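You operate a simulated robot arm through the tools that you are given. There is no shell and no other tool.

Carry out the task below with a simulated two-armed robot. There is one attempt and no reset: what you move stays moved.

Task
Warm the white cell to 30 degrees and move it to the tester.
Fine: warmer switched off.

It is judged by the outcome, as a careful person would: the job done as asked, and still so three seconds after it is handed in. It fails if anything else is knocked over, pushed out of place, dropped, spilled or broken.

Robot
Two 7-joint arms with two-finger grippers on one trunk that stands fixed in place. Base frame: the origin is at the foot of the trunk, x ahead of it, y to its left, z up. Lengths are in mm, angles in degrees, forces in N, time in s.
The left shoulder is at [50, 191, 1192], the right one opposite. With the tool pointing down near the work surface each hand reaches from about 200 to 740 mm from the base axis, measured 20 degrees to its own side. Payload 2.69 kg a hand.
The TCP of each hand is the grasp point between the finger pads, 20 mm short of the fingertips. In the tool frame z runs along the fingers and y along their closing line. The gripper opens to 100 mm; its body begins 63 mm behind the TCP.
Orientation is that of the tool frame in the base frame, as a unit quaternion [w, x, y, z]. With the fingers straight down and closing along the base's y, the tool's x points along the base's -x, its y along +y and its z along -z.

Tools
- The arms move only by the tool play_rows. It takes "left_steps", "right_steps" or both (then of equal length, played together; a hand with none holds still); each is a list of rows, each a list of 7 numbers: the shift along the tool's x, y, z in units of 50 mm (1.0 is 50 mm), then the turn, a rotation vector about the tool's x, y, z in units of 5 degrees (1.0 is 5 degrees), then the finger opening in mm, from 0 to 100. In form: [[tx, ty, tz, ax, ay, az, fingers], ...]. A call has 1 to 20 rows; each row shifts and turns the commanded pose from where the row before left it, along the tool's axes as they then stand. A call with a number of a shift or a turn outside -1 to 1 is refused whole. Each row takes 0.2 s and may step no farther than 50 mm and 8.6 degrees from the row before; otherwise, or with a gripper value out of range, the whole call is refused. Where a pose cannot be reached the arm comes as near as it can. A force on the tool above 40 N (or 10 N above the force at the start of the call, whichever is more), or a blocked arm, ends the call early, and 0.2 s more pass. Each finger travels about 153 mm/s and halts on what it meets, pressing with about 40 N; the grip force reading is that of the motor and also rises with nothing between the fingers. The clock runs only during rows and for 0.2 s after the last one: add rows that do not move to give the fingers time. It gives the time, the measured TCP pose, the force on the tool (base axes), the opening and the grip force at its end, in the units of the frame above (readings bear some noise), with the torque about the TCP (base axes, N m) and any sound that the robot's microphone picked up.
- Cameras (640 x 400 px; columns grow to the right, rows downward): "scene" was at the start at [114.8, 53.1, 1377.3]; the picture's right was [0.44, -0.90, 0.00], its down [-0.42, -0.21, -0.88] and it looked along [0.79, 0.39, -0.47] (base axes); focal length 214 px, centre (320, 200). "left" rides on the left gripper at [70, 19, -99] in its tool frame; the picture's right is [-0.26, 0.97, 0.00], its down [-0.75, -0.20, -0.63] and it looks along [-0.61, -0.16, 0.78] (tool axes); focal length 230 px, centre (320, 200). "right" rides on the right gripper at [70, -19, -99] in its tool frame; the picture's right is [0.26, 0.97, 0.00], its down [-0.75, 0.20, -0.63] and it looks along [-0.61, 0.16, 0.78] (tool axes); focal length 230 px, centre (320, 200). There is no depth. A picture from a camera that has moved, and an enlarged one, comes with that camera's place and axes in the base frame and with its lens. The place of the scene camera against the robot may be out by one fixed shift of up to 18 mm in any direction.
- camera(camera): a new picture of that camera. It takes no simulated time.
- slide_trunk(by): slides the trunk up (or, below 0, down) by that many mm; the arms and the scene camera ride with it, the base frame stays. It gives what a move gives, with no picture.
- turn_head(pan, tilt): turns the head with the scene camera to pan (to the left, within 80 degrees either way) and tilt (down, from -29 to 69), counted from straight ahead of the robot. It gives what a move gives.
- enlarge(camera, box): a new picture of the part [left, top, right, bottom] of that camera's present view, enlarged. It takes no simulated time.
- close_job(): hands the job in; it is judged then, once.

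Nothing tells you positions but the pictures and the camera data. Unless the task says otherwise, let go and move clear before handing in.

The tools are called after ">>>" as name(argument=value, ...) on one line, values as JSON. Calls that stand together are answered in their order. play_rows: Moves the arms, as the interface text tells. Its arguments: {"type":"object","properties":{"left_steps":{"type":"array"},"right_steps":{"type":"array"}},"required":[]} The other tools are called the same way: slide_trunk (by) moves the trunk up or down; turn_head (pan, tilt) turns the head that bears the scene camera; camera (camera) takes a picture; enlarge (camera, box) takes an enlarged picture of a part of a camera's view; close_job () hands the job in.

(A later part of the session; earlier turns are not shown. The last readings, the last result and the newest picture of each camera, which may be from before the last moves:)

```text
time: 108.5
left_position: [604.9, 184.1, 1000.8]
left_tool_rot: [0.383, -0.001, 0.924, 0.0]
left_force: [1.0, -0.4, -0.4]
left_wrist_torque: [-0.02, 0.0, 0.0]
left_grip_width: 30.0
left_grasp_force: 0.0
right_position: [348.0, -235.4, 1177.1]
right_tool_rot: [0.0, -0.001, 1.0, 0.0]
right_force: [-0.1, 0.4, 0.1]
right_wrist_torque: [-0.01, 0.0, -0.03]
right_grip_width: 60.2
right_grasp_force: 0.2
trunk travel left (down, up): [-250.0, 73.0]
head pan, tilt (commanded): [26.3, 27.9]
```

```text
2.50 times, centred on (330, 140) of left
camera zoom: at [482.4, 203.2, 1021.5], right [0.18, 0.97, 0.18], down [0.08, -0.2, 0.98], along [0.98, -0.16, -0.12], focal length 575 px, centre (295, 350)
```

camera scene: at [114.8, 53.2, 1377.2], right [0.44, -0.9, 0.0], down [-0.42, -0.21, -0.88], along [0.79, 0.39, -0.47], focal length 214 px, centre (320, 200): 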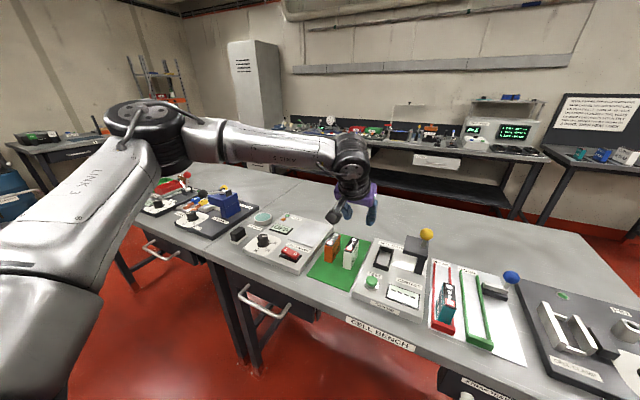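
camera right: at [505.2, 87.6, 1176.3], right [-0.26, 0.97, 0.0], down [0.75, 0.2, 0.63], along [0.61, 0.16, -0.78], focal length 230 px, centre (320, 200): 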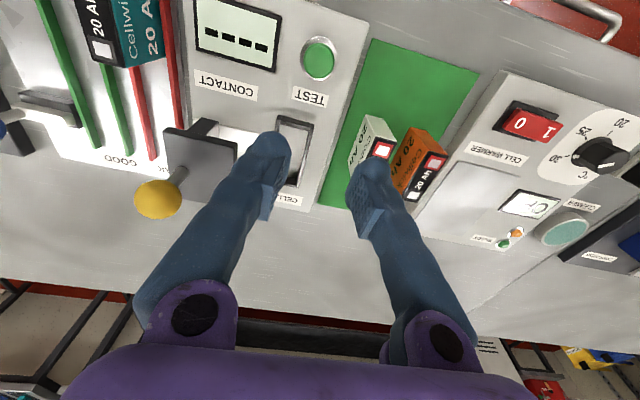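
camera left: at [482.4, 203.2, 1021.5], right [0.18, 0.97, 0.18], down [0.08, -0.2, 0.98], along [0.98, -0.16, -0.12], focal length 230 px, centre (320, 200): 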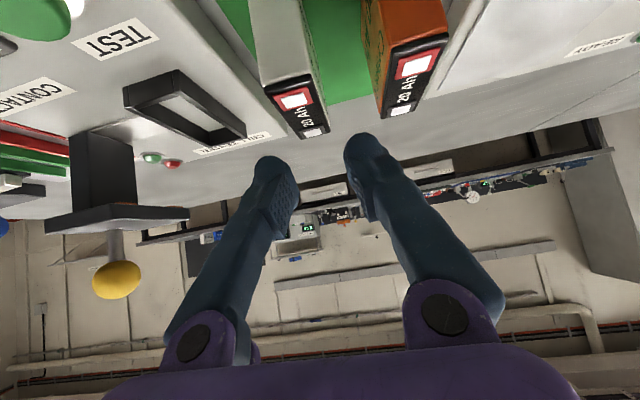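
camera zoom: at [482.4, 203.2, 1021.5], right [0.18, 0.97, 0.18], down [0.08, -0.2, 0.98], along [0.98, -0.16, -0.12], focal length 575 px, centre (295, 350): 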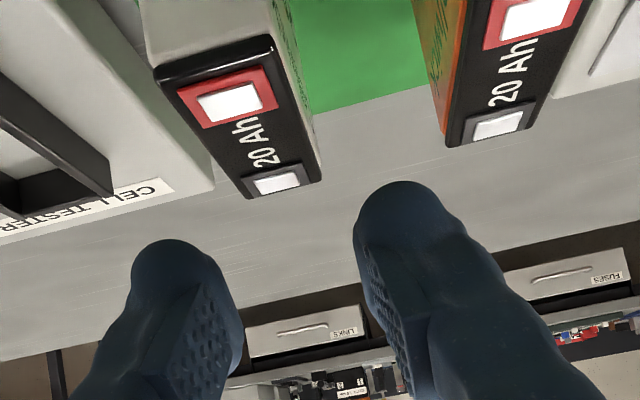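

Now it's reachable and aligned: cell y 173.5–194, orange from y≈228. With opening 28 and a 1 mm shift right, clearances are about 3–4 mm on each side. Descending to z≈948.

>>> play_rows(left_steps=[[0, -0.022, 0, 0, 0, 0, 28], [0, 0, 0, 0, 0, 0, 28], [0.25, 0, 0.25, 0, 0, 0, 28], [0.25, 0, 0.25, 0, 0, 0, 28], [0, 0, 0, 0, 0, 0, 28]])

>>> enlarge(camera="left", box=[230, 60, 430, 220])

>>> enlarge(camera="scene", box=[300, 180, 400, 270])

```text
time: 109.7
left_position: [597.7, 194.8, 974.9]
left_tool_rot: [0.383, 0.001, 0.924, -0.001]
left_force: [0.3, -0.6, 0.4]
left_wrist_torque: [0.04, 0.0, 0.02]
left_grip_width: 28.1
left_grasp_force: 0.0
left hand out of reach, approached as far as the arm can: row 3, 4
right_position: [348.0, -234.6, 1177.4]
right_tool_rot: [0.001, 0.0, 1.0, 0.001]
right_force: [0.3, -0.1, 0.3]
right_wrist_torque: [0.03, 0.01, 0.01]
right_grip_width: 60.0
right_grasp_force: 0.0
trunk travel left (down, up): [-250.0, 73.0]
head pan, tilt (commanded): [26.3, 27.9]
```

```text
2.50 times, centred on (330, 140) of left
camera zoom: at [475.0, 214.9, 995.5], right [0.18, 0.97, 0.18], down [0.08, -0.2, 0.98], along [0.98, -0.17, -0.12], focal length 575 px, centre (295, 350)
```

zoom: 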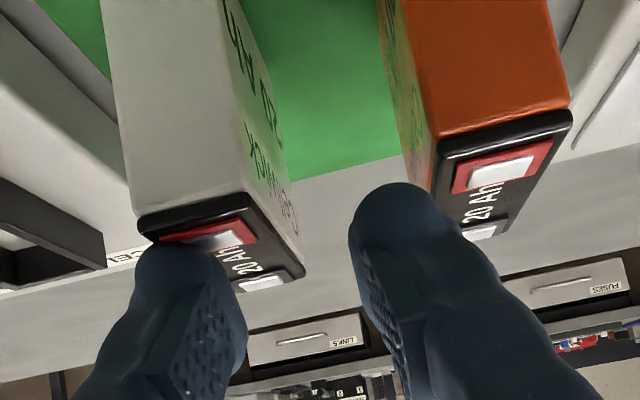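

```text
4.44 times, centred on (350, 225) of scene
camera zoom: at [114.8, 53.1, 1377.2], right [0.44, -0.9, 0.0], down [-0.42, -0.21, -0.88], along [0.79, 0.39, -0.47], focal length 953 px, centre (187, 89)
```

zoom: 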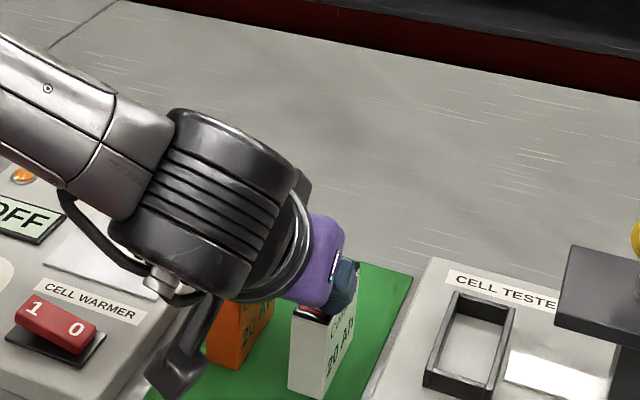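

Reach gets worse as the hand goes lower relative to the shoulder, so I'll lift well clear and then lower the trunk by 130 mm, which puts the shoulder at a better height.

>>> play_rows(left_steps=[[-0.5, 0, -0.5, 0, 0, 0, 28], [-0.58, 0, -0.58, 0, 0, 0, 30], [-0.58, 0, -0.58, 0, 0, 0, 30], [-0.58, 0, -0.58, 0, 0, 0, 30], [-0.58, 0, -0.58, 0, 0, 0, 30], [0, 0, 0, 0, 0, 0, 30]])

>>> camera(camera="scene")

```text
time: 111.1
left_position: [592.7, 196.3, 1173.2]
left_tool_rot: [0.382, 0.0, 0.924, 0.0]
left_force: [0.0, -0.1, -0.4]
left_wrist_torque: [-0.01, -0.05, -0.03]
left_grip_width: 29.9
left_grasp_force: 0.0
right_position: [348.4, -234.3, 1178.0]
right_tool_rot: [0.0, 0.0, 1.0, 0.0]
right_force: [0.3, 0.3, 0.6]
right_wrist_torque: [-0.02, -0.02, 0.01]
right_grip_width: 60.0
right_grasp_force: 0.1
trunk travel left (down, up): [-250.0, 73.0]
head pan, tilt (commanded): [26.3, 27.9]
```

```text
taken
camera scene: at [115.2, 53.3, 1377.1], right [0.44, -0.9, 0.0], down [-0.42, -0.21, -0.88], along [0.79, 0.39, -0.47], focal length 214 px, centre (320, 200)
```

scene: 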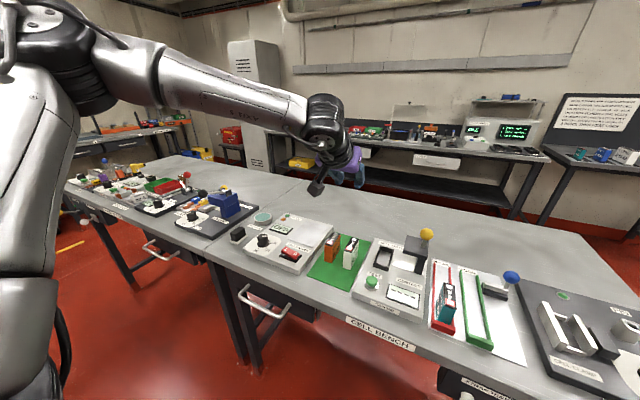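

All in place. Lowering the trunk by 130 mm.

>>> slide_trunk(by=-130)

>>> camera(camera="scene")

```text
time: 112.6
left_position: [593.3, 196.7, 1044.1]
left_tool_rot: [0.382, 0.0, 0.924, 0.0]
left_force: [0.6, 0.3, -0.1]
left_wrist_torque: [-0.02, -0.02, -0.02]
left_grip_width: 30.0
left_grasp_force: 0.0
right_position: [347.1, -234.7, 1048.1]
right_tool_rot: [0.001, 0.0, 1.0, -0.001]
right_force: [-0.8, 0.0, 1.1]
right_wrist_torque: [-0.02, 0.0, 0.0]
right_grip_width: 59.8
right_grasp_force: 0.0
trunk travel left (down, up): [-120.0, 203.0]
head pan, tilt (commanded): [26.3, 27.9]
```

```text
taken
camera scene: at [114.6, 53.1, 1247.3], right [0.44, -0.9, 0.0], down [-0.42, -0.21, -0.88], along [0.79, 0.39, -0.47], focal length 214 px, centre (320, 200)
```

scene: 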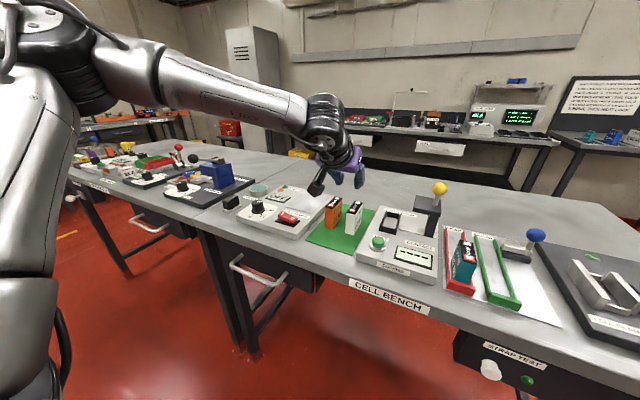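

Now go above the cell again at pitch 45° and check reach and alignment.

>>> play_rows(left_steps=[[0.225, -0.137, 0.395, 0, 0, 0, 28], [0.225, -0.137, 0.395, 0, 0, 0, 28], [0, 0, 0, 0, 0, 0, 28], [0, 0, 0, 0, 0, 0, 28]])

>>> camera(camera="left")

>>> enlarge(camera="left", box=[230, 60, 430, 220])

```text
time: 113.6
left_position: [605.4, 182.8, 999.9]
left_tool_rot: [0.383, 0.001, 0.924, -0.001]
left_force: [0.9, 0.2, -0.2]
left_wrist_torque: [-0.01, 0.04, -0.01]
left_grip_width: 27.9
left_grasp_force: 0.1
right_position: [347.7, -234.7, 1047.2]
right_tool_rot: [0.0, -0.001, 1.0, 0.001]
right_force: [0.3, 0.0, 0.7]
right_wrist_torque: [0.01, 0.01, 0.01]
right_grip_width: 60.1
right_grasp_force: 0.0
trunk travel left (down, up): [-120.0, 203.0]
head pan, tilt (commanded): [26.3, 27.9]
```

```text
taken
camera left: at [482.8, 203.0, 1020.3], right [0.18, 0.97, 0.18], down [0.09, -0.2, 0.98], along [0.98, -0.16, -0.12], focal length 230 px, centre (320, 200)
```

left: 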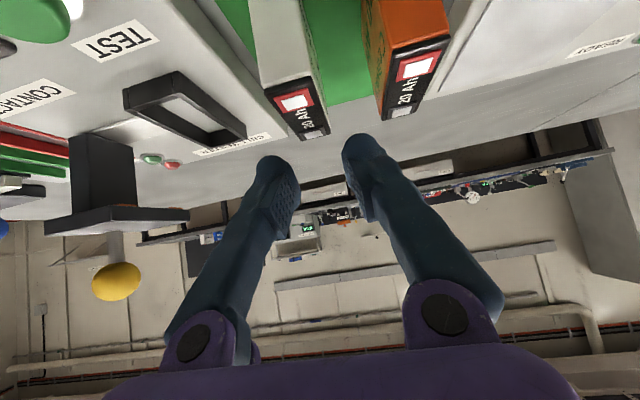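

```text
2.50 times, centred on (330, 140) of left
camera zoom: at [482.8, 203.0, 1020.3], right [0.18, 0.97, 0.18], down [0.09, -0.2, 0.98], along [0.98, -0.16, -0.12], focal length 575 px, centre (295, 350)
```

zoom: 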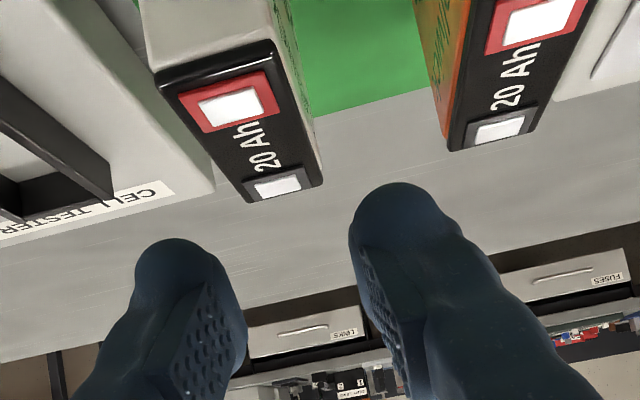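

Well centred. Descending in two stages.

>>> play_rows(left_steps=[[0.2, -0.014, 0.2, 0, 0, 0, 28], [0.2, 0, 0.2, 0, 0, 0, 28], [0.1, 0, 0.1, 0, 0, 0, 28], [0, 0, 0, 0, 0, 0, 28]])

>>> enlarge(camera="left", box=[230, 60, 430, 220])

>>> enlarge(camera="scene", box=[300, 160, 400, 260])

```text
time: 114.6
left_position: [605.4, 182.7, 965.7]
left_tool_rot: [0.383, 0.001, 0.924, 0.0]
left_force: [0.3, -0.2, -1.2]
left_wrist_torque: [0.03, -0.02, 0.03]
left_grip_width: 28.5
left_grasp_force: 0.5
right_position: [347.0, -234.5, 1047.1]
right_tool_rot: [-0.001, 0.0, 1.0, 0.0]
right_force: [-0.1, -0.8, -0.1]
right_wrist_torque: [0.0, 0.02, -0.02]
right_grip_width: 59.9
right_grasp_force: 0.0
trunk travel left (down, up): [-120.0, 203.0]
head pan, tilt (commanded): [26.3, 27.9]
```

```text
2.50 times, centred on (330, 140) of left
camera zoom: at [482.5, 201.9, 985.6], right [0.18, 0.97, 0.18], down [0.09, -0.2, 0.98], along [0.98, -0.16, -0.12], focal length 575 px, centre (295, 350)
```

zoom: 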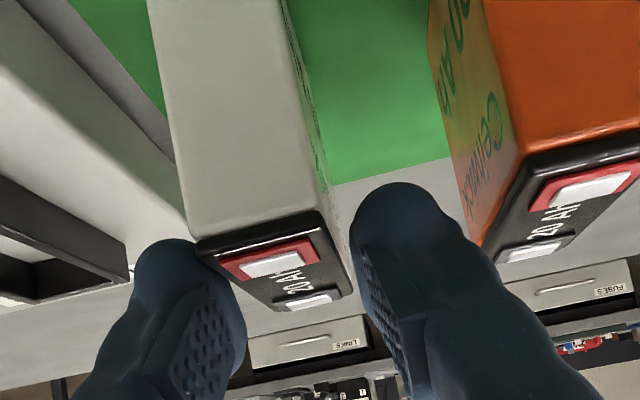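

```text
4.00 times, centred on (350, 210) of scene
camera zoom: at [114.7, 53.0, 1247.2], right [0.44, -0.9, 0.0], down [-0.42, -0.21, -0.88], along [0.79, 0.39, -0.47], focal length 858 px, centre (200, 160)
```

zoom: 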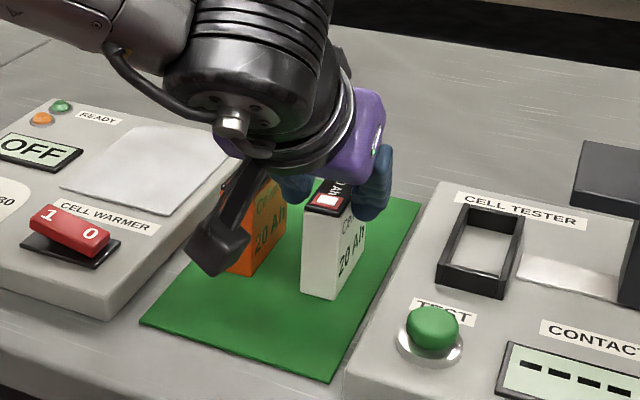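

No contact forces; the fingers straddle the cell. Final 17 mm down and then close.

>>> play_rows(left_steps=[[0.12, 0, 0.12, 0, 0, 0, 28], [0.12, 0, 0.12, 0, 0, 0, 28], [0, 0, 0, 0, 0, 0, 28]])

>>> enlarge(camera="left", box=[230, 60, 430, 220])

```text
time: 115.4
left_position: [605.1, 180.9, 946.8]
left_tool_rot: [0.382, 0.0, 0.924, 0.0]
left_force: [-0.4, -0.3, -0.1]
left_wrist_torque: [-0.02, 0.0, 0.01]
left_grip_width: 28.1
left_grasp_force: 0.5
right_position: [348.2, -235.5, 1048.3]
right_tool_rot: [0.0, 0.0, 1.0, 0.0]
right_force: [0.6, -0.3, -0.2]
right_wrist_torque: [0.01, -0.02, 0.01]
right_grip_width: 59.9
right_grasp_force: 0.1
trunk travel left (down, up): [-120.0, 203.0]
head pan, tilt (commanded): [26.3, 27.9]
```

```text
2.50 times, centred on (330, 140) of left
camera zoom: at [483.4, 201.7, 967.4], right [0.18, 0.97, 0.18], down [0.09, -0.2, 0.98], along [0.98, -0.16, -0.12], focal length 575 px, centre (295, 350)
```

zoom: 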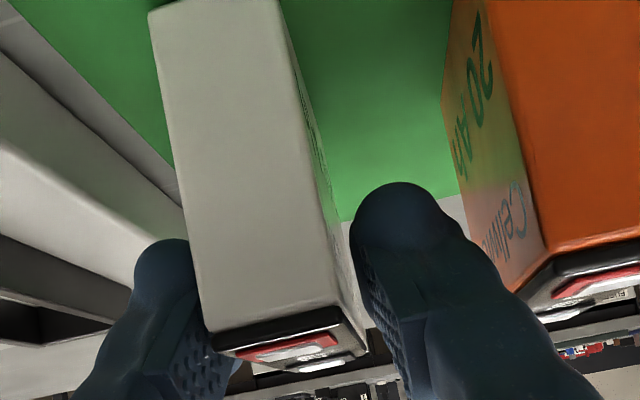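

Now close on the cell.

>>> play_rows(left_steps=[[0, 0, 0, 0, 0, 0, 24], [0, 0, 0, 0, 0, 0, 20], [0, 0, 0, 0, 0, 0, 15], [0, 0, 0, 0, 0, 0, 15]])

>>> enlarge(camera="left", box=[230, 60, 430, 220])

```text
time: 116.4
left_position: [605.2, 182.2, 947.1]
left_tool_rot: [0.382, 0.0, 0.924, 0.0]
left_force: [-0.1, -1.0, 0.3]
left_wrist_torque: [-0.01, 0.05, -0.03]
left_grip_width: 25.0
left_grasp_force: 40.0
right_position: [348.0, -235.2, 1047.8]
right_tool_rot: [0.001, 0.0, 1.0, 0.0]
right_force: [0.1, -1.1, 0.3]
right_wrist_torque: [-0.02, 0.01, 0.0]
right_grip_width: 60.2
right_grasp_force: 0.1
trunk travel left (down, up): [-120.0, 203.0]
head pan, tilt (commanded): [26.3, 27.9]
```

```text
2.50 times, centred on (330, 140) of left
camera zoom: at [483.6, 201.8, 967.4], right [0.18, 0.97, 0.18], down [0.09, -0.2, 0.98], along [0.98, -0.16, -0.12], focal length 575 px, centre (295, 350)
```

zoom: 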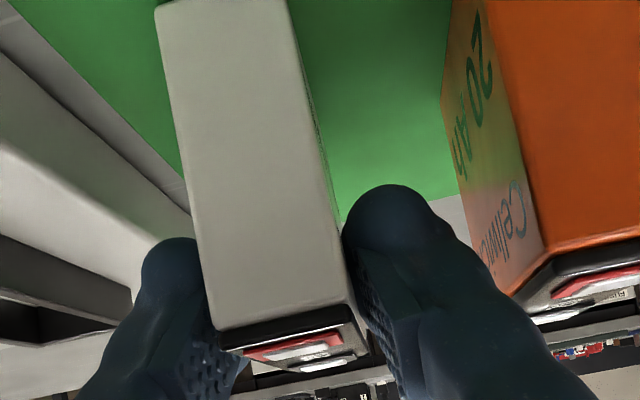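

Gripped at 25 mm with 40 N. Lifting straight up.

>>> play_rows(left_steps=[[-0.1, 0, -0.1, 0, 0, 0, 15], [-0.2, 0, -0.2, 0, 0, 0, 15], [-0.45, 0, -0.45, 0, 0, 0, 15], [-0.45, 0, -0.45, 0, 0, 0, 15], [-0.45, 0, -0.45, 0, 0, 0, 15], [0, 0, 0, 0, 0, 0, 15]])

>>> camera(camera="left")

>>> camera(camera="scene")

```text
time: 117.8
left_position: [606.0, 180.7, 1062.7]
left_tool_rot: [0.383, 0.0, 0.924, 0.0]
left_force: [1.0, -0.3, -2.6]
left_wrist_torque: [0.01, 0.03, -0.01]
left_grip_width: 24.8
left_grasp_force: 39.8
right_position: [348.2, -234.7, 1047.9]
right_tool_rot: [0.0, -0.001, 1.0, 0.0]
right_force: [0.5, 0.2, 0.8]
right_wrist_torque: [0.01, -0.02, -0.03]
right_grip_width: 60.2
right_grasp_force: 0.1
trunk travel left (down, up): [-120.0, 203.0]
head pan, tilt (commanded): [26.3, 27.9]
```

```text
taken
camera left: at [483.6, 200.4, 1083.8], right [0.18, 0.97, 0.18], down [0.09, -0.2, 0.98], along [0.98, -0.16, -0.12], focal length 230 px, centre (320, 200)
```

left: 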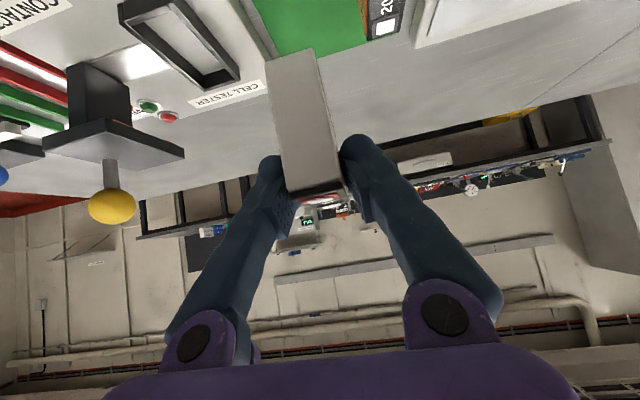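

```text
taken
camera scene: at [115.1, 53.3, 1247.1], right [0.44, -0.9, 0.0], down [-0.42, -0.21, -0.88], along [0.79, 0.39, -0.47], focal length 214 px, centre (320, 200)
```

scene: 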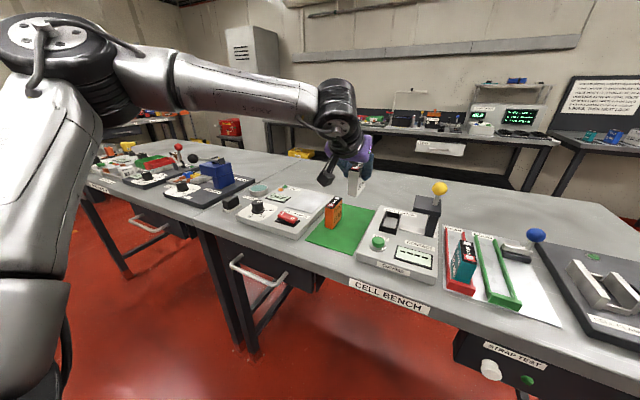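

The cell is lifted cleanly, with the orange one untouched. Now moving it over the warmer pad.

>>> play_rows(left_steps=[[-0.113, 0.855, 0.113, 0, 0, 0, 15], [-0.113, 0.855, 0.113, 0, 0, 0, 15], [-0.113, 0.855, 0.113, 0, 0, 0, 15], [-0.113, 0.855, 0.113, 0, 0, 0, 15], [0.35, 0, 0.35, 0, 0, 0, 15], [0.35, 0, 0.35, 0, 0, 0, 15], [0, 0, 0, 0, 0, 0, 15]])

>>> camera(camera="left")

>>> enlarge(camera="scene", box=[230, 130, 380, 260])

```text
time: 119.4
left_position: [637.1, 350.3, 1013.1]
left_tool_rot: [0.382, 0.0, 0.924, 0.0]
left_force: [-0.6, 1.6, -2.3]
left_wrist_torque: [-0.02, 0.04, 0.01]
left_grip_width: 25.0
left_grasp_force: 40.3
right_position: [346.9, -234.1, 1047.8]
right_tool_rot: [0.0, 0.0, 1.0, 0.0]
right_force: [-0.8, 0.7, -0.1]
right_wrist_torque: [0.04, 0.01, 0.01]
right_grip_width: 60.0
right_grasp_force: 0.1
trunk travel left (down, up): [-120.0, 203.0]
head pan, tilt (commanded): [26.3, 27.9]
```

```text
taken
camera left: at [515.2, 370.2, 1034.3], right [0.18, 0.97, 0.18], down [0.09, -0.2, 0.98], along [0.98, -0.16, -0.12], focal length 230 px, centre (320, 200)
```

left: 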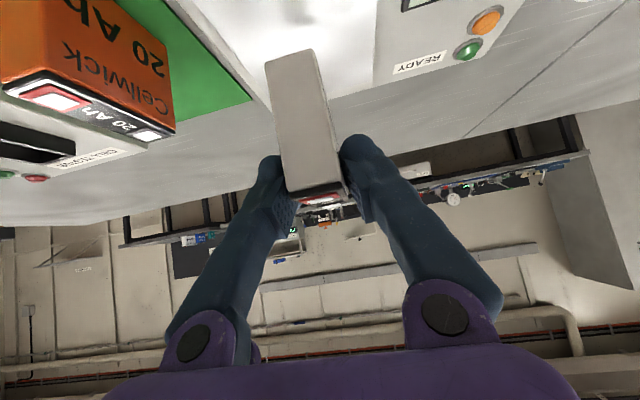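

```text
3.08 times, centred on (305, 195) of scene
camera zoom: at [115.0, 53.2, 1247.2], right [0.44, -0.9, 0.0], down [-0.42, -0.21, -0.88], along [0.79, 0.39, -0.47], focal length 660 px, centre (366, 215)
```

zoom: 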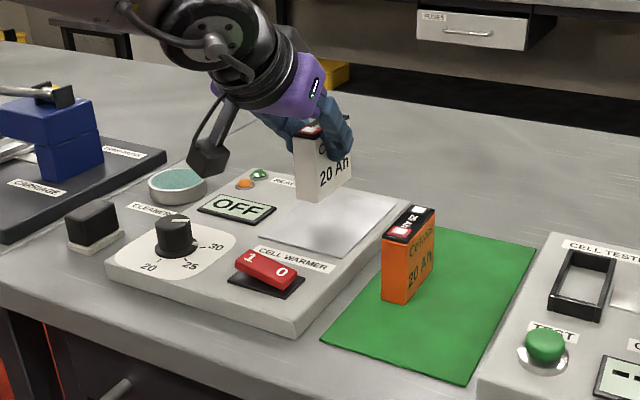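

The cell is above the pad. I'll move 12 mm further onto the pad and lower to just above it.

>>> play_rows(left_steps=[[0.198, 0.02, 0.368, 0, 0, 0, 15], [0.198, 0, 0.368, 0, 0, 0, 15], [0, 0, 0, 0, 0, 0, 15]])

>>> enlarge(camera="scene", box=[270, 150, 350, 230])

```text
time: 120.2
left_position: [651.8, 351.0, 975.1]
left_tool_rot: [0.383, 0.0, 0.924, 0.0]
left_force: [-0.3, 0.0, -1.9]
left_wrist_torque: [0.0, 0.02, 0.0]
left_grip_width: 24.9
left_grasp_force: 39.9
right_position: [348.7, -234.0, 1046.5]
right_tool_rot: [0.0, 0.0, 1.0, 0.0]
right_force: [-0.1, -0.1, 0.1]
right_wrist_torque: [0.01, -0.07, 0.0]
right_grip_width: 60.1
right_grasp_force: 0.0
trunk travel left (down, up): [-120.0, 203.0]
head pan, tilt (commanded): [26.3, 27.9]
```

```text
5.00 times, centred on (310, 190) of scene
camera zoom: at [115.0, 53.3, 1247.2], right [0.44, -0.9, 0.0], down [-0.42, -0.21, -0.88], along [0.79, 0.39, -0.47], focal length 1072 px, centre (370, 250)
```

zoom: 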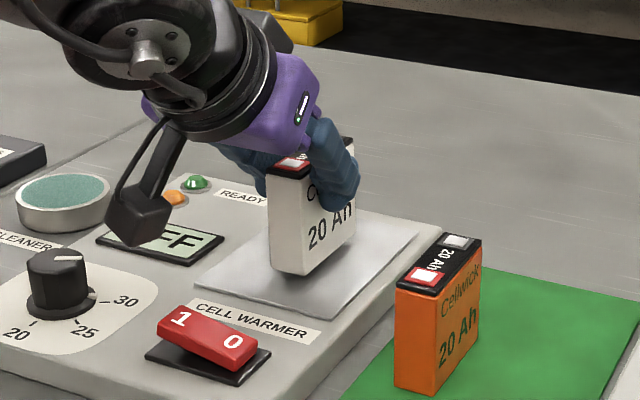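

Just above the pad. Lowering gently until contact.

>>> play_rows(left_steps=[[0.025, 0, 0.025, 0, 0, 0, 15], [0.025, 0, 0.025, 0, 0, 0, 15], [0.02, 0, 0.02, 0, 0, 0, 15], [0, 0, 0, 0, 0, 0, 15]])

```text
time: 121.2
left_position: [651.3, 351.6, 970.3]
left_tool_rot: [0.383, 0.0, 0.924, 0.0]
left_force: [0.2, -0.3, -3.1]
left_wrist_torque: [0.0, 0.07, 0.0]
left_grip_width: 25.0
left_grasp_force: 40.2
right_position: [348.3, -234.8, 1047.1]
right_tool_rot: [0.001, 0.0, 1.0, 0.0]
right_force: [-0.5, -1.0, -0.1]
right_wrist_torque: [-0.01, -0.03, 0.01]
right_grip_width: 59.9
right_grasp_force: 0.0
trunk travel left (down, up): [-120.0, 203.0]
head pan, tilt (commanded): [26.3, 27.9]
```

>>> play_rows(left_steps=[[0.02, 0, 0.02, 0, 0, 0, 15], [0, 0, 0, 0, 0, 0, 15]])

>>> play_rows(left_steps=[[0.02, 0, 0.02, 0, 0, 0, 15], [0, 0, 0, 0, 0, 0, 15]])

```text
time: 121.8
left_position: [651.4, 353.0, 968.8]
left_tool_rot: [0.383, 0.001, 0.924, 0.0]
left_force: [2.0, 1.3, 2.0]
left_wrist_torque: [0.08, 0.01, -0.05]
left_grip_width: 24.8
left_grasp_force: 40.3
right_position: [348.4, -234.5, 1047.0]
right_tool_rot: [0.0, 0.0, 1.0, 0.0]
right_force: [0.2, 0.6, -0.1]
right_wrist_torque: [-0.02, 0.01, 0.02]
right_grip_width: 59.9
right_grasp_force: 0.0
trunk travel left (down, up): [-120.0, 203.0]
head pan, tilt (commanded): [26.3, 27.9]
```

```text
time: 122.4
left_position: [649.9, 351.8, 968.1]
left_tool_rot: [0.384, 0.001, 0.923, -0.001]
left_force: [4.6, 1.1, 7.3]
left_wrist_torque: [0.18, 0.0, -0.06]
left_grip_width: 24.7
left_grasp_force: 39.6
right_position: [347.9, -234.6, 1046.1]
right_tool_rot: [0.0, -0.001, 1.0, -0.001]
right_force: [-0.2, 0.1, -0.3]
right_wrist_torque: [0.03, 0.01, 0.01]
right_grip_width: 60.1
right_grasp_force: 0.0
trunk travel left (down, up): [-120.0, 203.0]
head pan, tilt (commanded): [26.3, 27.9]
```

The cell is in contact with the pad. I'll ease off slightly and open the fingers.

>>> play_rows(left_steps=[[-0.012, 0, -0.012, 0, 0, 0, 15], [0, 0, 0, 0, 0, 0, 24], [0, 0, 0, 0, 0, 0, 28], [0, 0, 0, 0, 0, 0, 34], [0, 0, 0, 0, 0, 0, 34]])

>>> enlarge(camera="scene", box=[270, 150, 350, 230])

>>> enlarge(camera="left", box=[230, 60, 430, 220])

```text
time: 123.6
left_position: [649.7, 352.9, 966.2]
left_tool_rot: [0.382, 0.0, 0.924, 0.0]
left_force: [-0.5, 0.1, -0.3]
left_wrist_torque: [0.01, 0.0, -0.02]
left_grip_width: 33.9
left_grasp_force: 0.1
right_position: [349.4, -234.9, 1048.2]
right_tool_rot: [0.0, 0.0, 1.0, 0.0]
right_force: [0.5, 0.1, 0.1]
right_wrist_torque: [0.01, 0.02, 0.0]
right_grip_width: 59.8
right_grasp_force: 0.0
trunk travel left (down, up): [-120.0, 203.0]
head pan, tilt (commanded): [26.3, 27.9]
```

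```text
5.00 times, centred on (310, 190) of scene
camera zoom: at [114.8, 53.1, 1247.2], right [0.44, -0.9, 0.0], down [-0.42, -0.21, -0.88], along [0.79, 0.39, -0.47], focal length 1072 px, centre (370, 250)
```

zoom: 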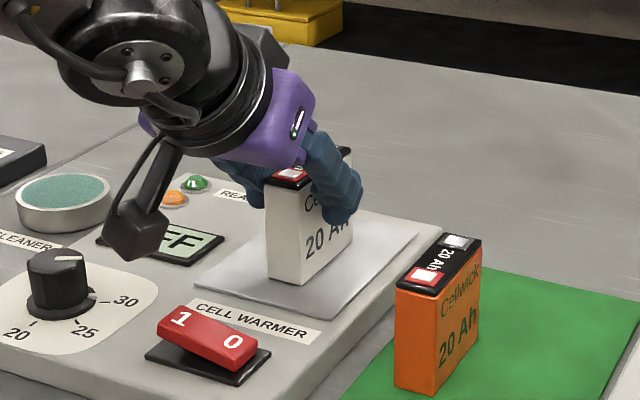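

```text
2.50 times, centred on (330, 140) of left
camera zoom: at [527.9, 372.3, 987.6], right [0.18, 0.97, 0.18], down [0.09, -0.2, 0.98], along [0.98, -0.16, -0.12], focal length 575 px, centre (295, 350)
```

zoom: 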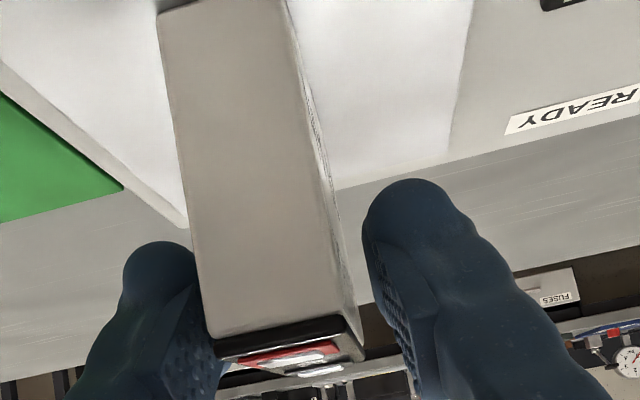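

The cell stands upright on the pad. I'll lift away, un-pitch the hand, and go to the rocker's "1" end, which I place at about (538, 367, 923).

>>> play_rows(left_steps=[[-0.15, 0, -0.15, 0, 0, 0, 34], [-0.4, 0, -0.4, 0, 0, 0, 34], [-0.4, 0, -0.4, 0, 0, 0, 34], [-0.4, 0, -0.4, 0, 0, 0, 34], [0.471, 0.187, -0.471, 0, 0, 0, 34], [0.471, 0.187, -0.471, 0, 0, 0, 20], [0.471, 0.187, -0.471, 0, 0, 0, 0], [0, 0, 0, 0, 1, 0, 0], [0, 0, 0, 0, 1, 0, 0], [0, 0, 0, 0, 1, 0, 0], [0, 0, 0, 0, 1, 0, 0], [0, 0, 0, 0, 1, 0, 0], [0, 0, 0, 0, 1, 0, 0], [0, 0, 0, 0, 1, 0, 0], [0, 0, 0, 0, 1, 0, 0], [0, 0, 0, 0, 1, 0, 0], [0, 0, 0, 0, 0, 0, 0]])

>>> camera(camera="left")

>>> camera(camera="scene")

```text
time: 127.2
left_position: [549.4, 383.3, 1062.7]
left_tool_rot: [-0.001, 0.0, 1.0, 0.0]
left_force: [0.4, 0.0, -0.4]
left_wrist_torque: [-0.03, 0.01, 0.01]
left_grip_width: 0.3
left_grasp_force: 29.8
right_position: [348.1, -234.3, 1046.6]
right_tool_rot: [0.0, 0.001, 1.0, 0.0]
right_force: [1.1, -1.0, -0.6]
right_wrist_torque: [-0.01, 0.03, 0.01]
right_grip_width: 60.3
right_grasp_force: 0.1
trunk travel left (down, up): [-120.0, 203.0]
head pan, tilt (commanded): [26.3, 27.9]
```

```text
taken
camera left: at [477.0, 401.4, 1161.8], right [0.26, 0.97, 0.0], down [0.75, -0.2, 0.63], along [0.61, -0.16, -0.78], focal length 230 px, centre (320, 200)
```

left: 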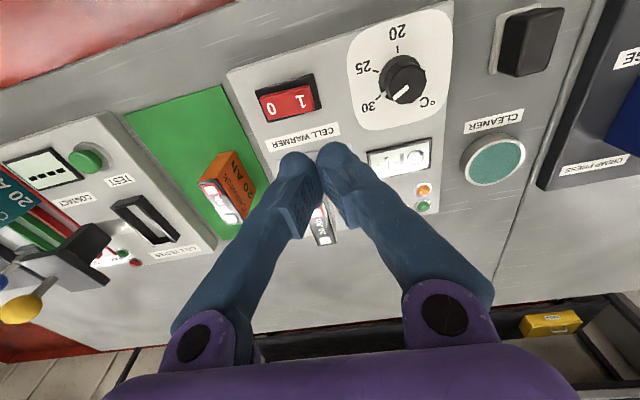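

```text
taken
camera scene: at [114.7, 53.1, 1247.2], right [0.44, -0.9, 0.0], down [-0.42, -0.21, -0.88], along [0.79, 0.39, -0.47], focal length 214 px, centre (320, 200)
```

scene: 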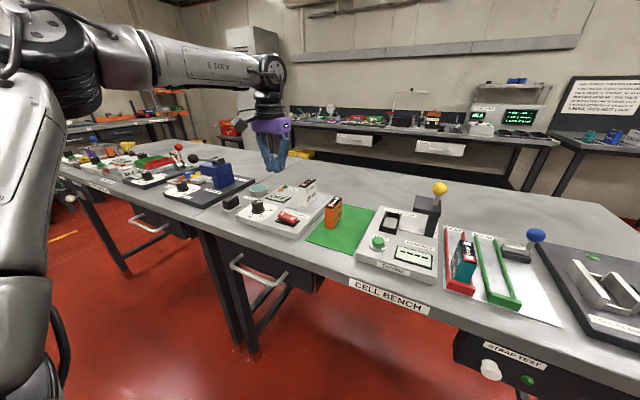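

Good view of the rocker. Let me zoom for exact positions and confirm the dial and cell.

>>> enlarge(camera="left", box=[236, 50, 436, 170])

>>> enlarge(camera="scene", box=[220, 170, 350, 250])

```text
3.20 times, centred on (336, 110) of left
camera zoom: at [477.0, 401.4, 1161.8], right [0.26, 0.97, 0.0], down [0.75, -0.2, 0.63], along [0.61, -0.16, -0.78], focal length 736 px, centre (269, 488)
```

zoom: 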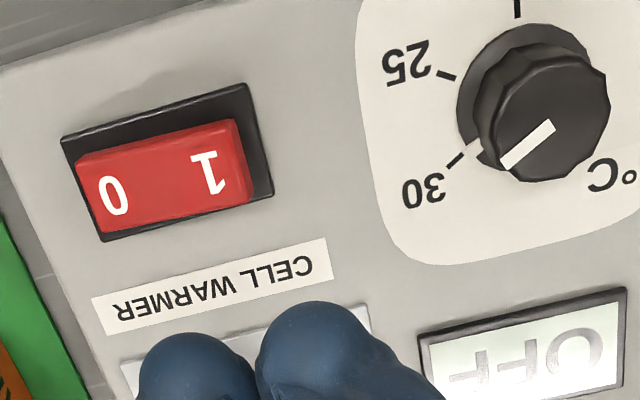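

```text
4.92 times, centred on (285, 210) of scene
camera zoom: at [114.7, 53.1, 1247.2], right [0.44, -0.9, 0.0], down [-0.42, -0.21, -0.88], along [0.79, 0.39, -0.47], focal length 1056 px, centre (492, 151)
```

zoom: 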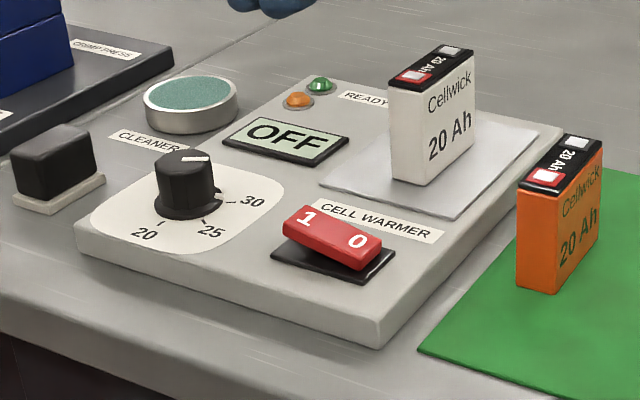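

Dial at 30, cell on the pad, rocker "1" end at about (538, 370). I'll position the closed fingers so the right fingertip is over the "1" end.

>>> play_rows(left_steps=[[0.104, 0, 0.6, 0, 0, 0, 0], [0.104, 0, 0.6, 0, 0, 0, 0], [0, 0, 0.5, 0, 0, 0, 0], [0, 0, 0.4, 0, 0, 0, 0], [0, 0, 0, 0, 0, 0, 0]])

>>> camera(camera="left")

>>> enlarge(camera="scene", box=[220, 170, 350, 250])

```text
time: 128.4
left_position: [539.6, 380.4, 957.1]
left_tool_rot: [0.0, 0.0, 1.0, 0.0]
left_force: [-0.1, -0.2, 0.0]
left_wrist_torque: [0.0, -0.01, -0.01]
left_grip_width: 0.0
left_grasp_force: 29.5
right_position: [348.1, -234.7, 1046.3]
right_tool_rot: [0.0, 0.0, 1.0, 0.0]
right_force: [-0.5, 0.3, -0.6]
right_wrist_torque: [0.02, 0.01, -0.01]
right_grip_width: 60.1
right_grasp_force: 0.1
trunk travel left (down, up): [-120.0, 203.0]
head pan, tilt (commanded): [26.3, 27.9]
```

```text
taken
camera left: at [467.6, 399.8, 1056.4], right [0.26, 0.97, 0.0], down [0.75, -0.2, 0.63], along [0.61, -0.16, -0.78], focal length 230 px, centre (320, 200)
```

left: 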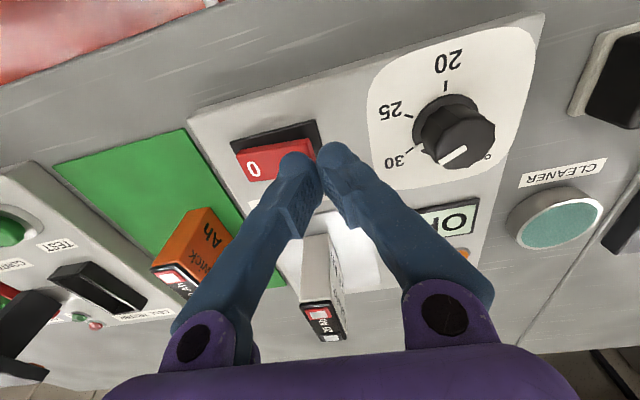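

```text
4.92 times, centred on (285, 210) of scene
camera zoom: at [114.7, 53.1, 1247.2], right [0.44, -0.9, 0.0], down [-0.42, -0.21, -0.88], along [0.79, 0.39, -0.47], focal length 1056 px, centre (492, 151)
```

zoom: 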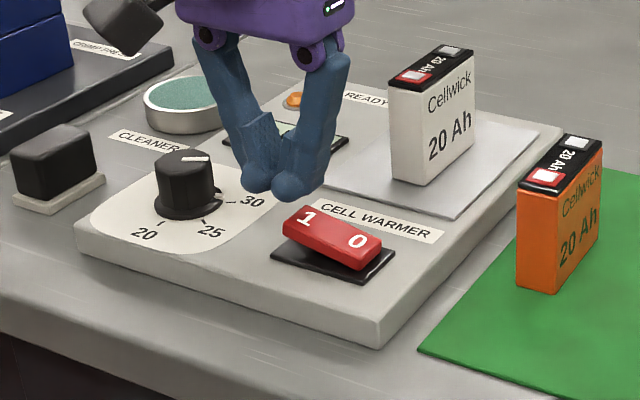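

The right fingertip is over the "1" end. Pressing down in small steps.

>>> play_rows(left_steps=[[0, 0, 0.18, 0, 0, 0, 0], [0, 0, 0.06, 0, 0, 0, 0], [0, 0, 0.06, 0, 0, 0, 0], [0, 0, 0, 0, 0, 0, 0]])

>>> enlarge(camera="scene", box=[220, 170, 350, 250])

```text
time: 129.4
left_position: [539.8, 380.8, 944.2]
left_tool_rot: [0.0, 0.0, 1.0, 0.0]
left_force: [-0.1, -0.4, 0.9]
left_wrist_torque: [0.0, -0.01, 0.0]
left_grip_width: 0.0
left_grasp_force: 29.4
right_position: [347.7, -234.5, 1048.3]
right_tool_rot: [0.001, 0.0, 1.0, 0.0]
right_force: [-0.4, 0.0, -0.7]
right_wrist_torque: [0.06, -0.05, 0.0]
right_grip_width: 60.2
right_grasp_force: 0.1
trunk travel left (down, up): [-120.0, 203.0]
head pan, tilt (commanded): [26.3, 27.9]
```

```text
4.92 times, centred on (285, 210) of scene
camera zoom: at [114.8, 53.1, 1247.2], right [0.44, -0.9, 0.0], down [-0.42, -0.21, -0.88], along [0.79, 0.39, -0.47], focal length 1056 px, centre (492, 151)
```

zoom: 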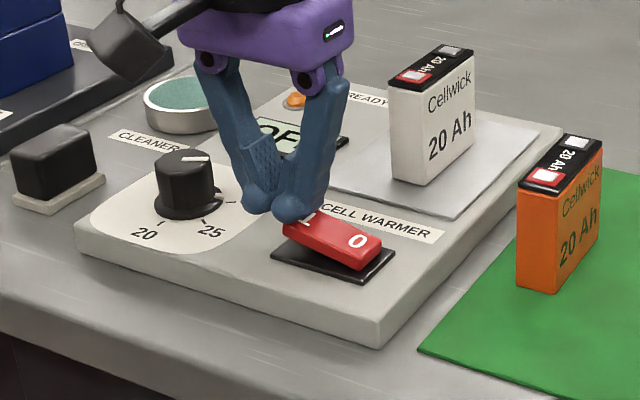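

>>> play_rows(left_steps=[[0, 0, 0.06, 0, 0, 0, 0], [0, 0, 0.06, 0, 0, 0, 0], [0, 0, 0.06, 0, 0, 0, 0], [0, 0, 0, 0, 0, 0, 0]])

>>> enlarge(camera="scene", box=[220, 170, 350, 250])

```text
time: 130.4
left_position: [539.5, 381.2, 932.5]
left_tool_rot: [0.0, 0.0, 1.0, 0.0]
left_force: [-0.3, 0.6, 0.0]
left_wrist_torque: [-0.02, 0.05, 0.01]
left_grip_width: 0.0
left_grasp_force: 29.7
right_position: [347.6, -233.8, 1046.4]
right_tool_rot: [0.0, -0.001, 1.0, 0.0]
right_force: [0.0, 0.3, 0.3]
right_wrist_torque: [0.0, 0.0, 0.01]
right_grip_width: 59.9
right_grasp_force: 0.1
trunk travel left (down, up): [-120.0, 203.0]
head pan, tilt (commanded): [26.3, 27.9]
```

```text
4.92 times, centred on (285, 210) of scene
camera zoom: at [114.8, 53.1, 1247.2], right [0.44, -0.9, 0.0], down [-0.42, -0.21, -0.88], along [0.79, 0.39, -0.47], focal length 1056 px, centre (492, 151)
```

zoom: 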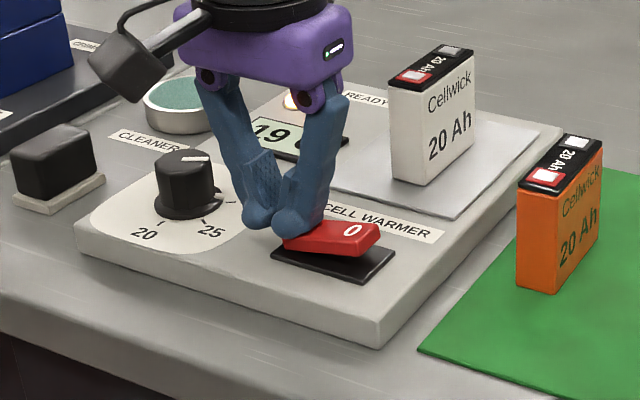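

The rocker flipped to "1"; the display reads a temperature (19 °C) and the amber lamp is lit. I'll lift away and watch it.

>>> play_rows(left_steps=[[0, 0, -0.4, 0, 0, 0, 0], [0, 0, -0.9, 0, 0, 0, 20], [0, 0, -0.9, 0, 0, 0, 34], [0, 0, 0, 0, 0, 0, 34]])

>>> enlarge(camera="scene", box=[220, 170, 350, 250])

>>> enlarge(camera="left", box=[236, 50, 446, 210])

```text
time: 131.4
left_position: [539.4, 382.3, 1046.2]
left_tool_rot: [0.0, 0.001, 1.0, 0.0]
left_force: [0.4, -0.3, -0.4]
left_wrist_torque: [-0.01, 0.04, -0.04]
left_grip_width: 34.2
left_grasp_force: 0.1
right_position: [348.7, -233.9, 1047.1]
right_tool_rot: [0.0, 0.001, 1.0, 0.0]
right_force: [0.2, -0.1, -0.7]
right_wrist_torque: [0.01, -0.02, -0.01]
right_grip_width: 60.1
right_grasp_force: 0.0
trunk travel left (down, up): [-120.0, 203.0]
head pan, tilt (commanded): [26.3, 27.9]
```

```text
4.92 times, centred on (285, 210) of scene
camera zoom: at [114.9, 53.3, 1247.2], right [0.44, -0.9, 0.0], down [-0.42, -0.21, -0.88], along [0.79, 0.39, -0.47], focal length 1056 px, centre (492, 151)
```

zoom: 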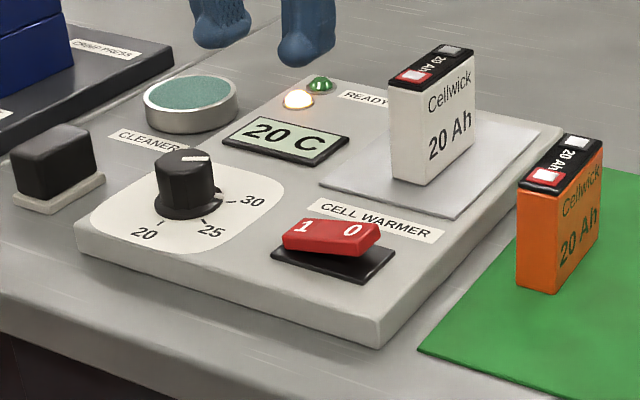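

```text
2.50 times, centred on (341, 130) of left
camera zoom: at [466.5, 401.5, 1143.8], right [0.26, 0.97, 0.0], down [0.75, -0.2, 0.63], along [0.61, -0.16, -0.78], focal length 575 px, centre (268, 375)
```

zoom: 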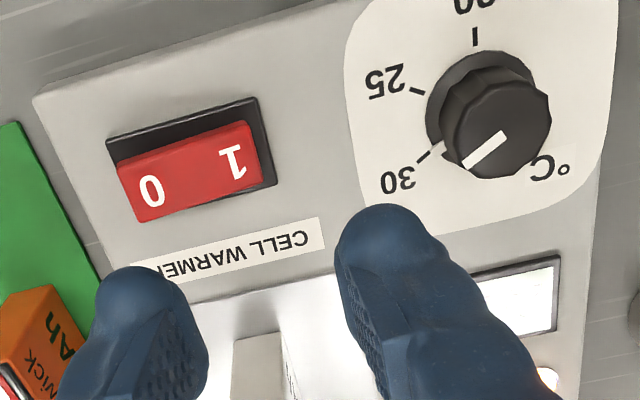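

The cell is warming (20 °C, rising). Meanwhile I'll bring the right hand, pitched 45° with a slight lean left, toward the tester to check its reach and measure the slot.

>>> play_rows(right_steps=[[0, 0, -0.9, 0, 0, 0, 60], [0, 0, 0, 0, -1, 0, 60], [0, 0, 0, 0, -1, 0, 60], [0, 0, 0, 0, -1, 0, 60], [0, 0, 0, 0, -1, 0, 60], [0, 0, 0, 0, -1, 0, 60], [0, 0, 0, 0, -1, 0, 60], [0, 0, 0, 0, -1, 0, 60], [0, 0, 0, 0, -1, 0, 60], [0, 0, 0, 0, -1, 0, 60], [0, 0, 0, 0.566, 0, -0.566, 60], [0, 0, 0, 0.566, 0, -0.566, 60], [-0.447, 0.728, 0.303, 0, 0, 0, 60], [-0.447, 0.728, 0.303, 0, 0, 0, 60], [-0.447, 0.728, 0.303, 0, 0, 0, 60], [-0.447, 0.728, 0.303, 0, 0, 0, 60], [0, 0, 0, 0, 0, 0, 60]])

>>> camera(camera="right")

>>> camera(camera="scene")

>>> enlarge(camera="scene", box=[220, 170, 350, 250])

```text
time: 135.0
left_position: [537.9, 381.1, 1045.7]
left_tool_rot: [0.0, 0.0, 1.0, 0.0]
left_force: [-0.2, 0.4, 0.2]
left_wrist_torque: [0.0, 0.02, -0.02]
left_grip_width: 34.0
left_grasp_force: 0.1
right_position: [458.3, -91.7, 1094.6]
right_tool_rot: [0.382, -0.026, 0.922, -0.064]
right_force: [0.0, 0.2, -0.3]
right_wrist_torque: [0.01, 0.01, 0.0]
right_grip_width: 60.1
right_grasp_force: 0.0
right hand out of reach, approached as far as the arm can: row 10
trunk travel left (down, up): [-120.0, 203.0]
head pan, tilt (commanded): [26.3, 27.9]
```

```text
taken
camera right: at [340.3, -105.6, 1117.2], right [-0.18, 0.93, -0.32], down [0.08, 0.33, 0.94], along [0.98, 0.14, -0.14], focal length 230 px, centre (320, 200)
```

right: 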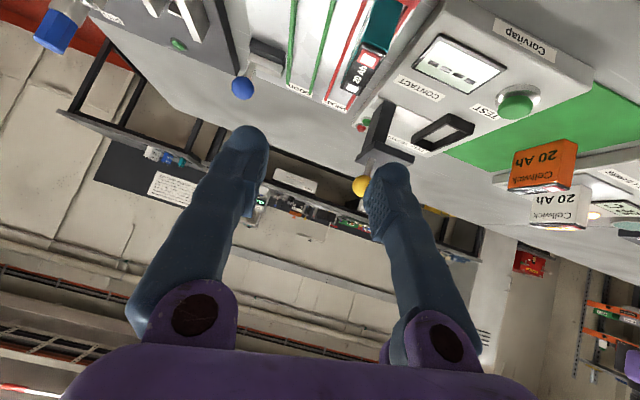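

```text
taken
camera scene: at [114.7, 53.0, 1247.3], right [0.44, -0.9, 0.0], down [-0.42, -0.21, -0.88], along [0.79, 0.39, -0.47], focal length 214 px, centre (320, 200)
```

scene: 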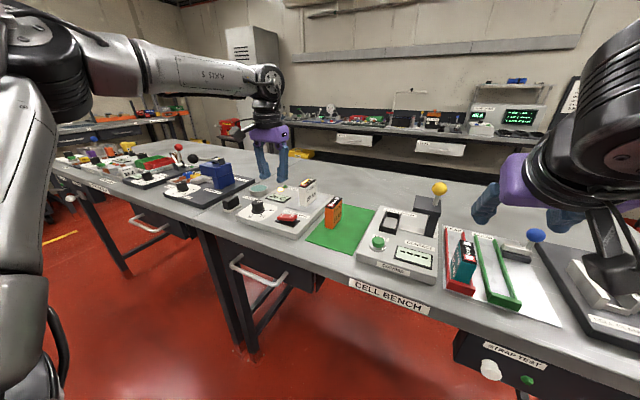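

```text
4.92 times, centred on (285, 210) of scene
camera zoom: at [114.7, 53.0, 1247.3], right [0.44, -0.9, 0.0], down [-0.42, -0.21, -0.88], along [0.79, 0.39, -0.47], focal length 1056 px, centre (492, 151)
```

zoom: 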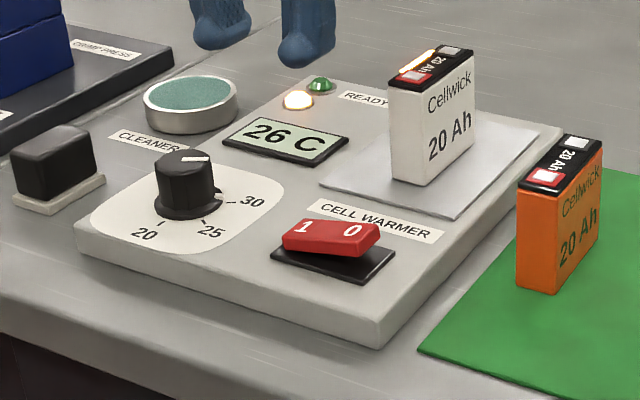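

26 °C now. Continuing the right hand to above the slot.

>>> play_rows(right_steps=[[-0.452, 0.587, 0.36, 0, 0, 0, 60], [-0.452, 0.587, 0.36, 0, 0, 0, 60], [-0.452, 0.587, 0.36, 0, 0, 0, 60], [-0.452, 0.587, 0.36, 0, 0, 0, 60], [-0.452, 0.587, 0.36, 0, 0, 0, 60], [-0.452, 0.587, 0.36, 0, 0, 0, 50], [0, 0, 0, 0, 0, 0, 40]])

>>> camera(camera="right")

>>> enlarge(camera="scene", box=[220, 170, 350, 250])

>>> camera(camera="scene")

```text
time: 136.6
left_position: [538.6, 380.9, 1045.8]
left_tool_rot: [-0.001, 0.0, 1.0, 0.0]
left_force: [-0.5, -0.2, 0.3]
left_wrist_torque: [0.0, -0.01, 0.03]
left_grip_width: 33.9
left_grasp_force: 0.0
right_position: [628.8, 89.0, 1087.7]
right_tool_rot: [0.382, -0.027, 0.922, -0.065]
right_force: [-0.2, 0.5, -0.1]
right_wrist_torque: [0.0, -0.02, -0.02]
right_grip_width: 40.0
right_grasp_force: 0.1
trunk travel left (down, up): [-120.0, 203.0]
head pan, tilt (commanded): [26.3, 27.9]
```

```text
taken
camera right: at [509.5, 74.4, 1111.7], right [-0.18, 0.93, -0.32], down [0.08, 0.33, 0.94], along [0.98, 0.14, -0.14], focal length 230 px, centre (320, 200)
```

right: 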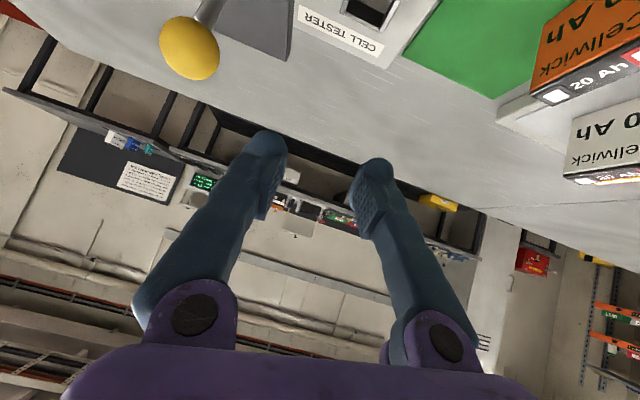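

```text
4.92 times, centred on (285, 210) of scene
camera zoom: at [114.7, 52.9, 1247.3], right [0.44, -0.9, 0.0], down [-0.42, -0.21, -0.88], along [0.79, 0.39, -0.47], focal length 1056 px, centre (492, 151)
```

zoom: 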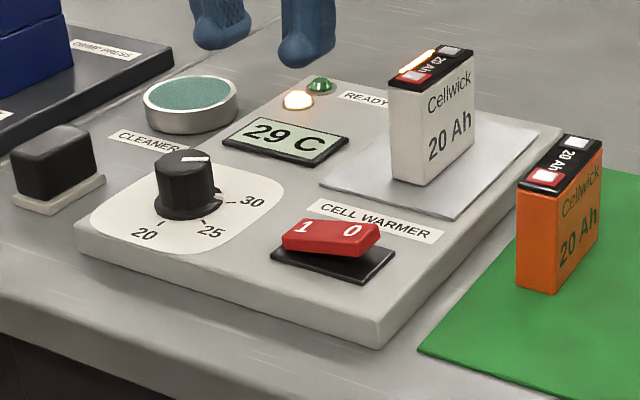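

```text
taken
camera scene: at [114.7, 52.9, 1247.3], right [0.44, -0.9, 0.0], down [-0.42, -0.21, -0.88], along [0.79, 0.39, -0.47], focal length 214 px, centre (320, 200)
```

scene: 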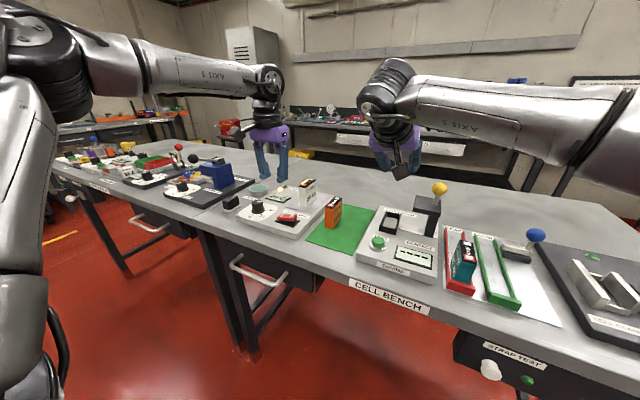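

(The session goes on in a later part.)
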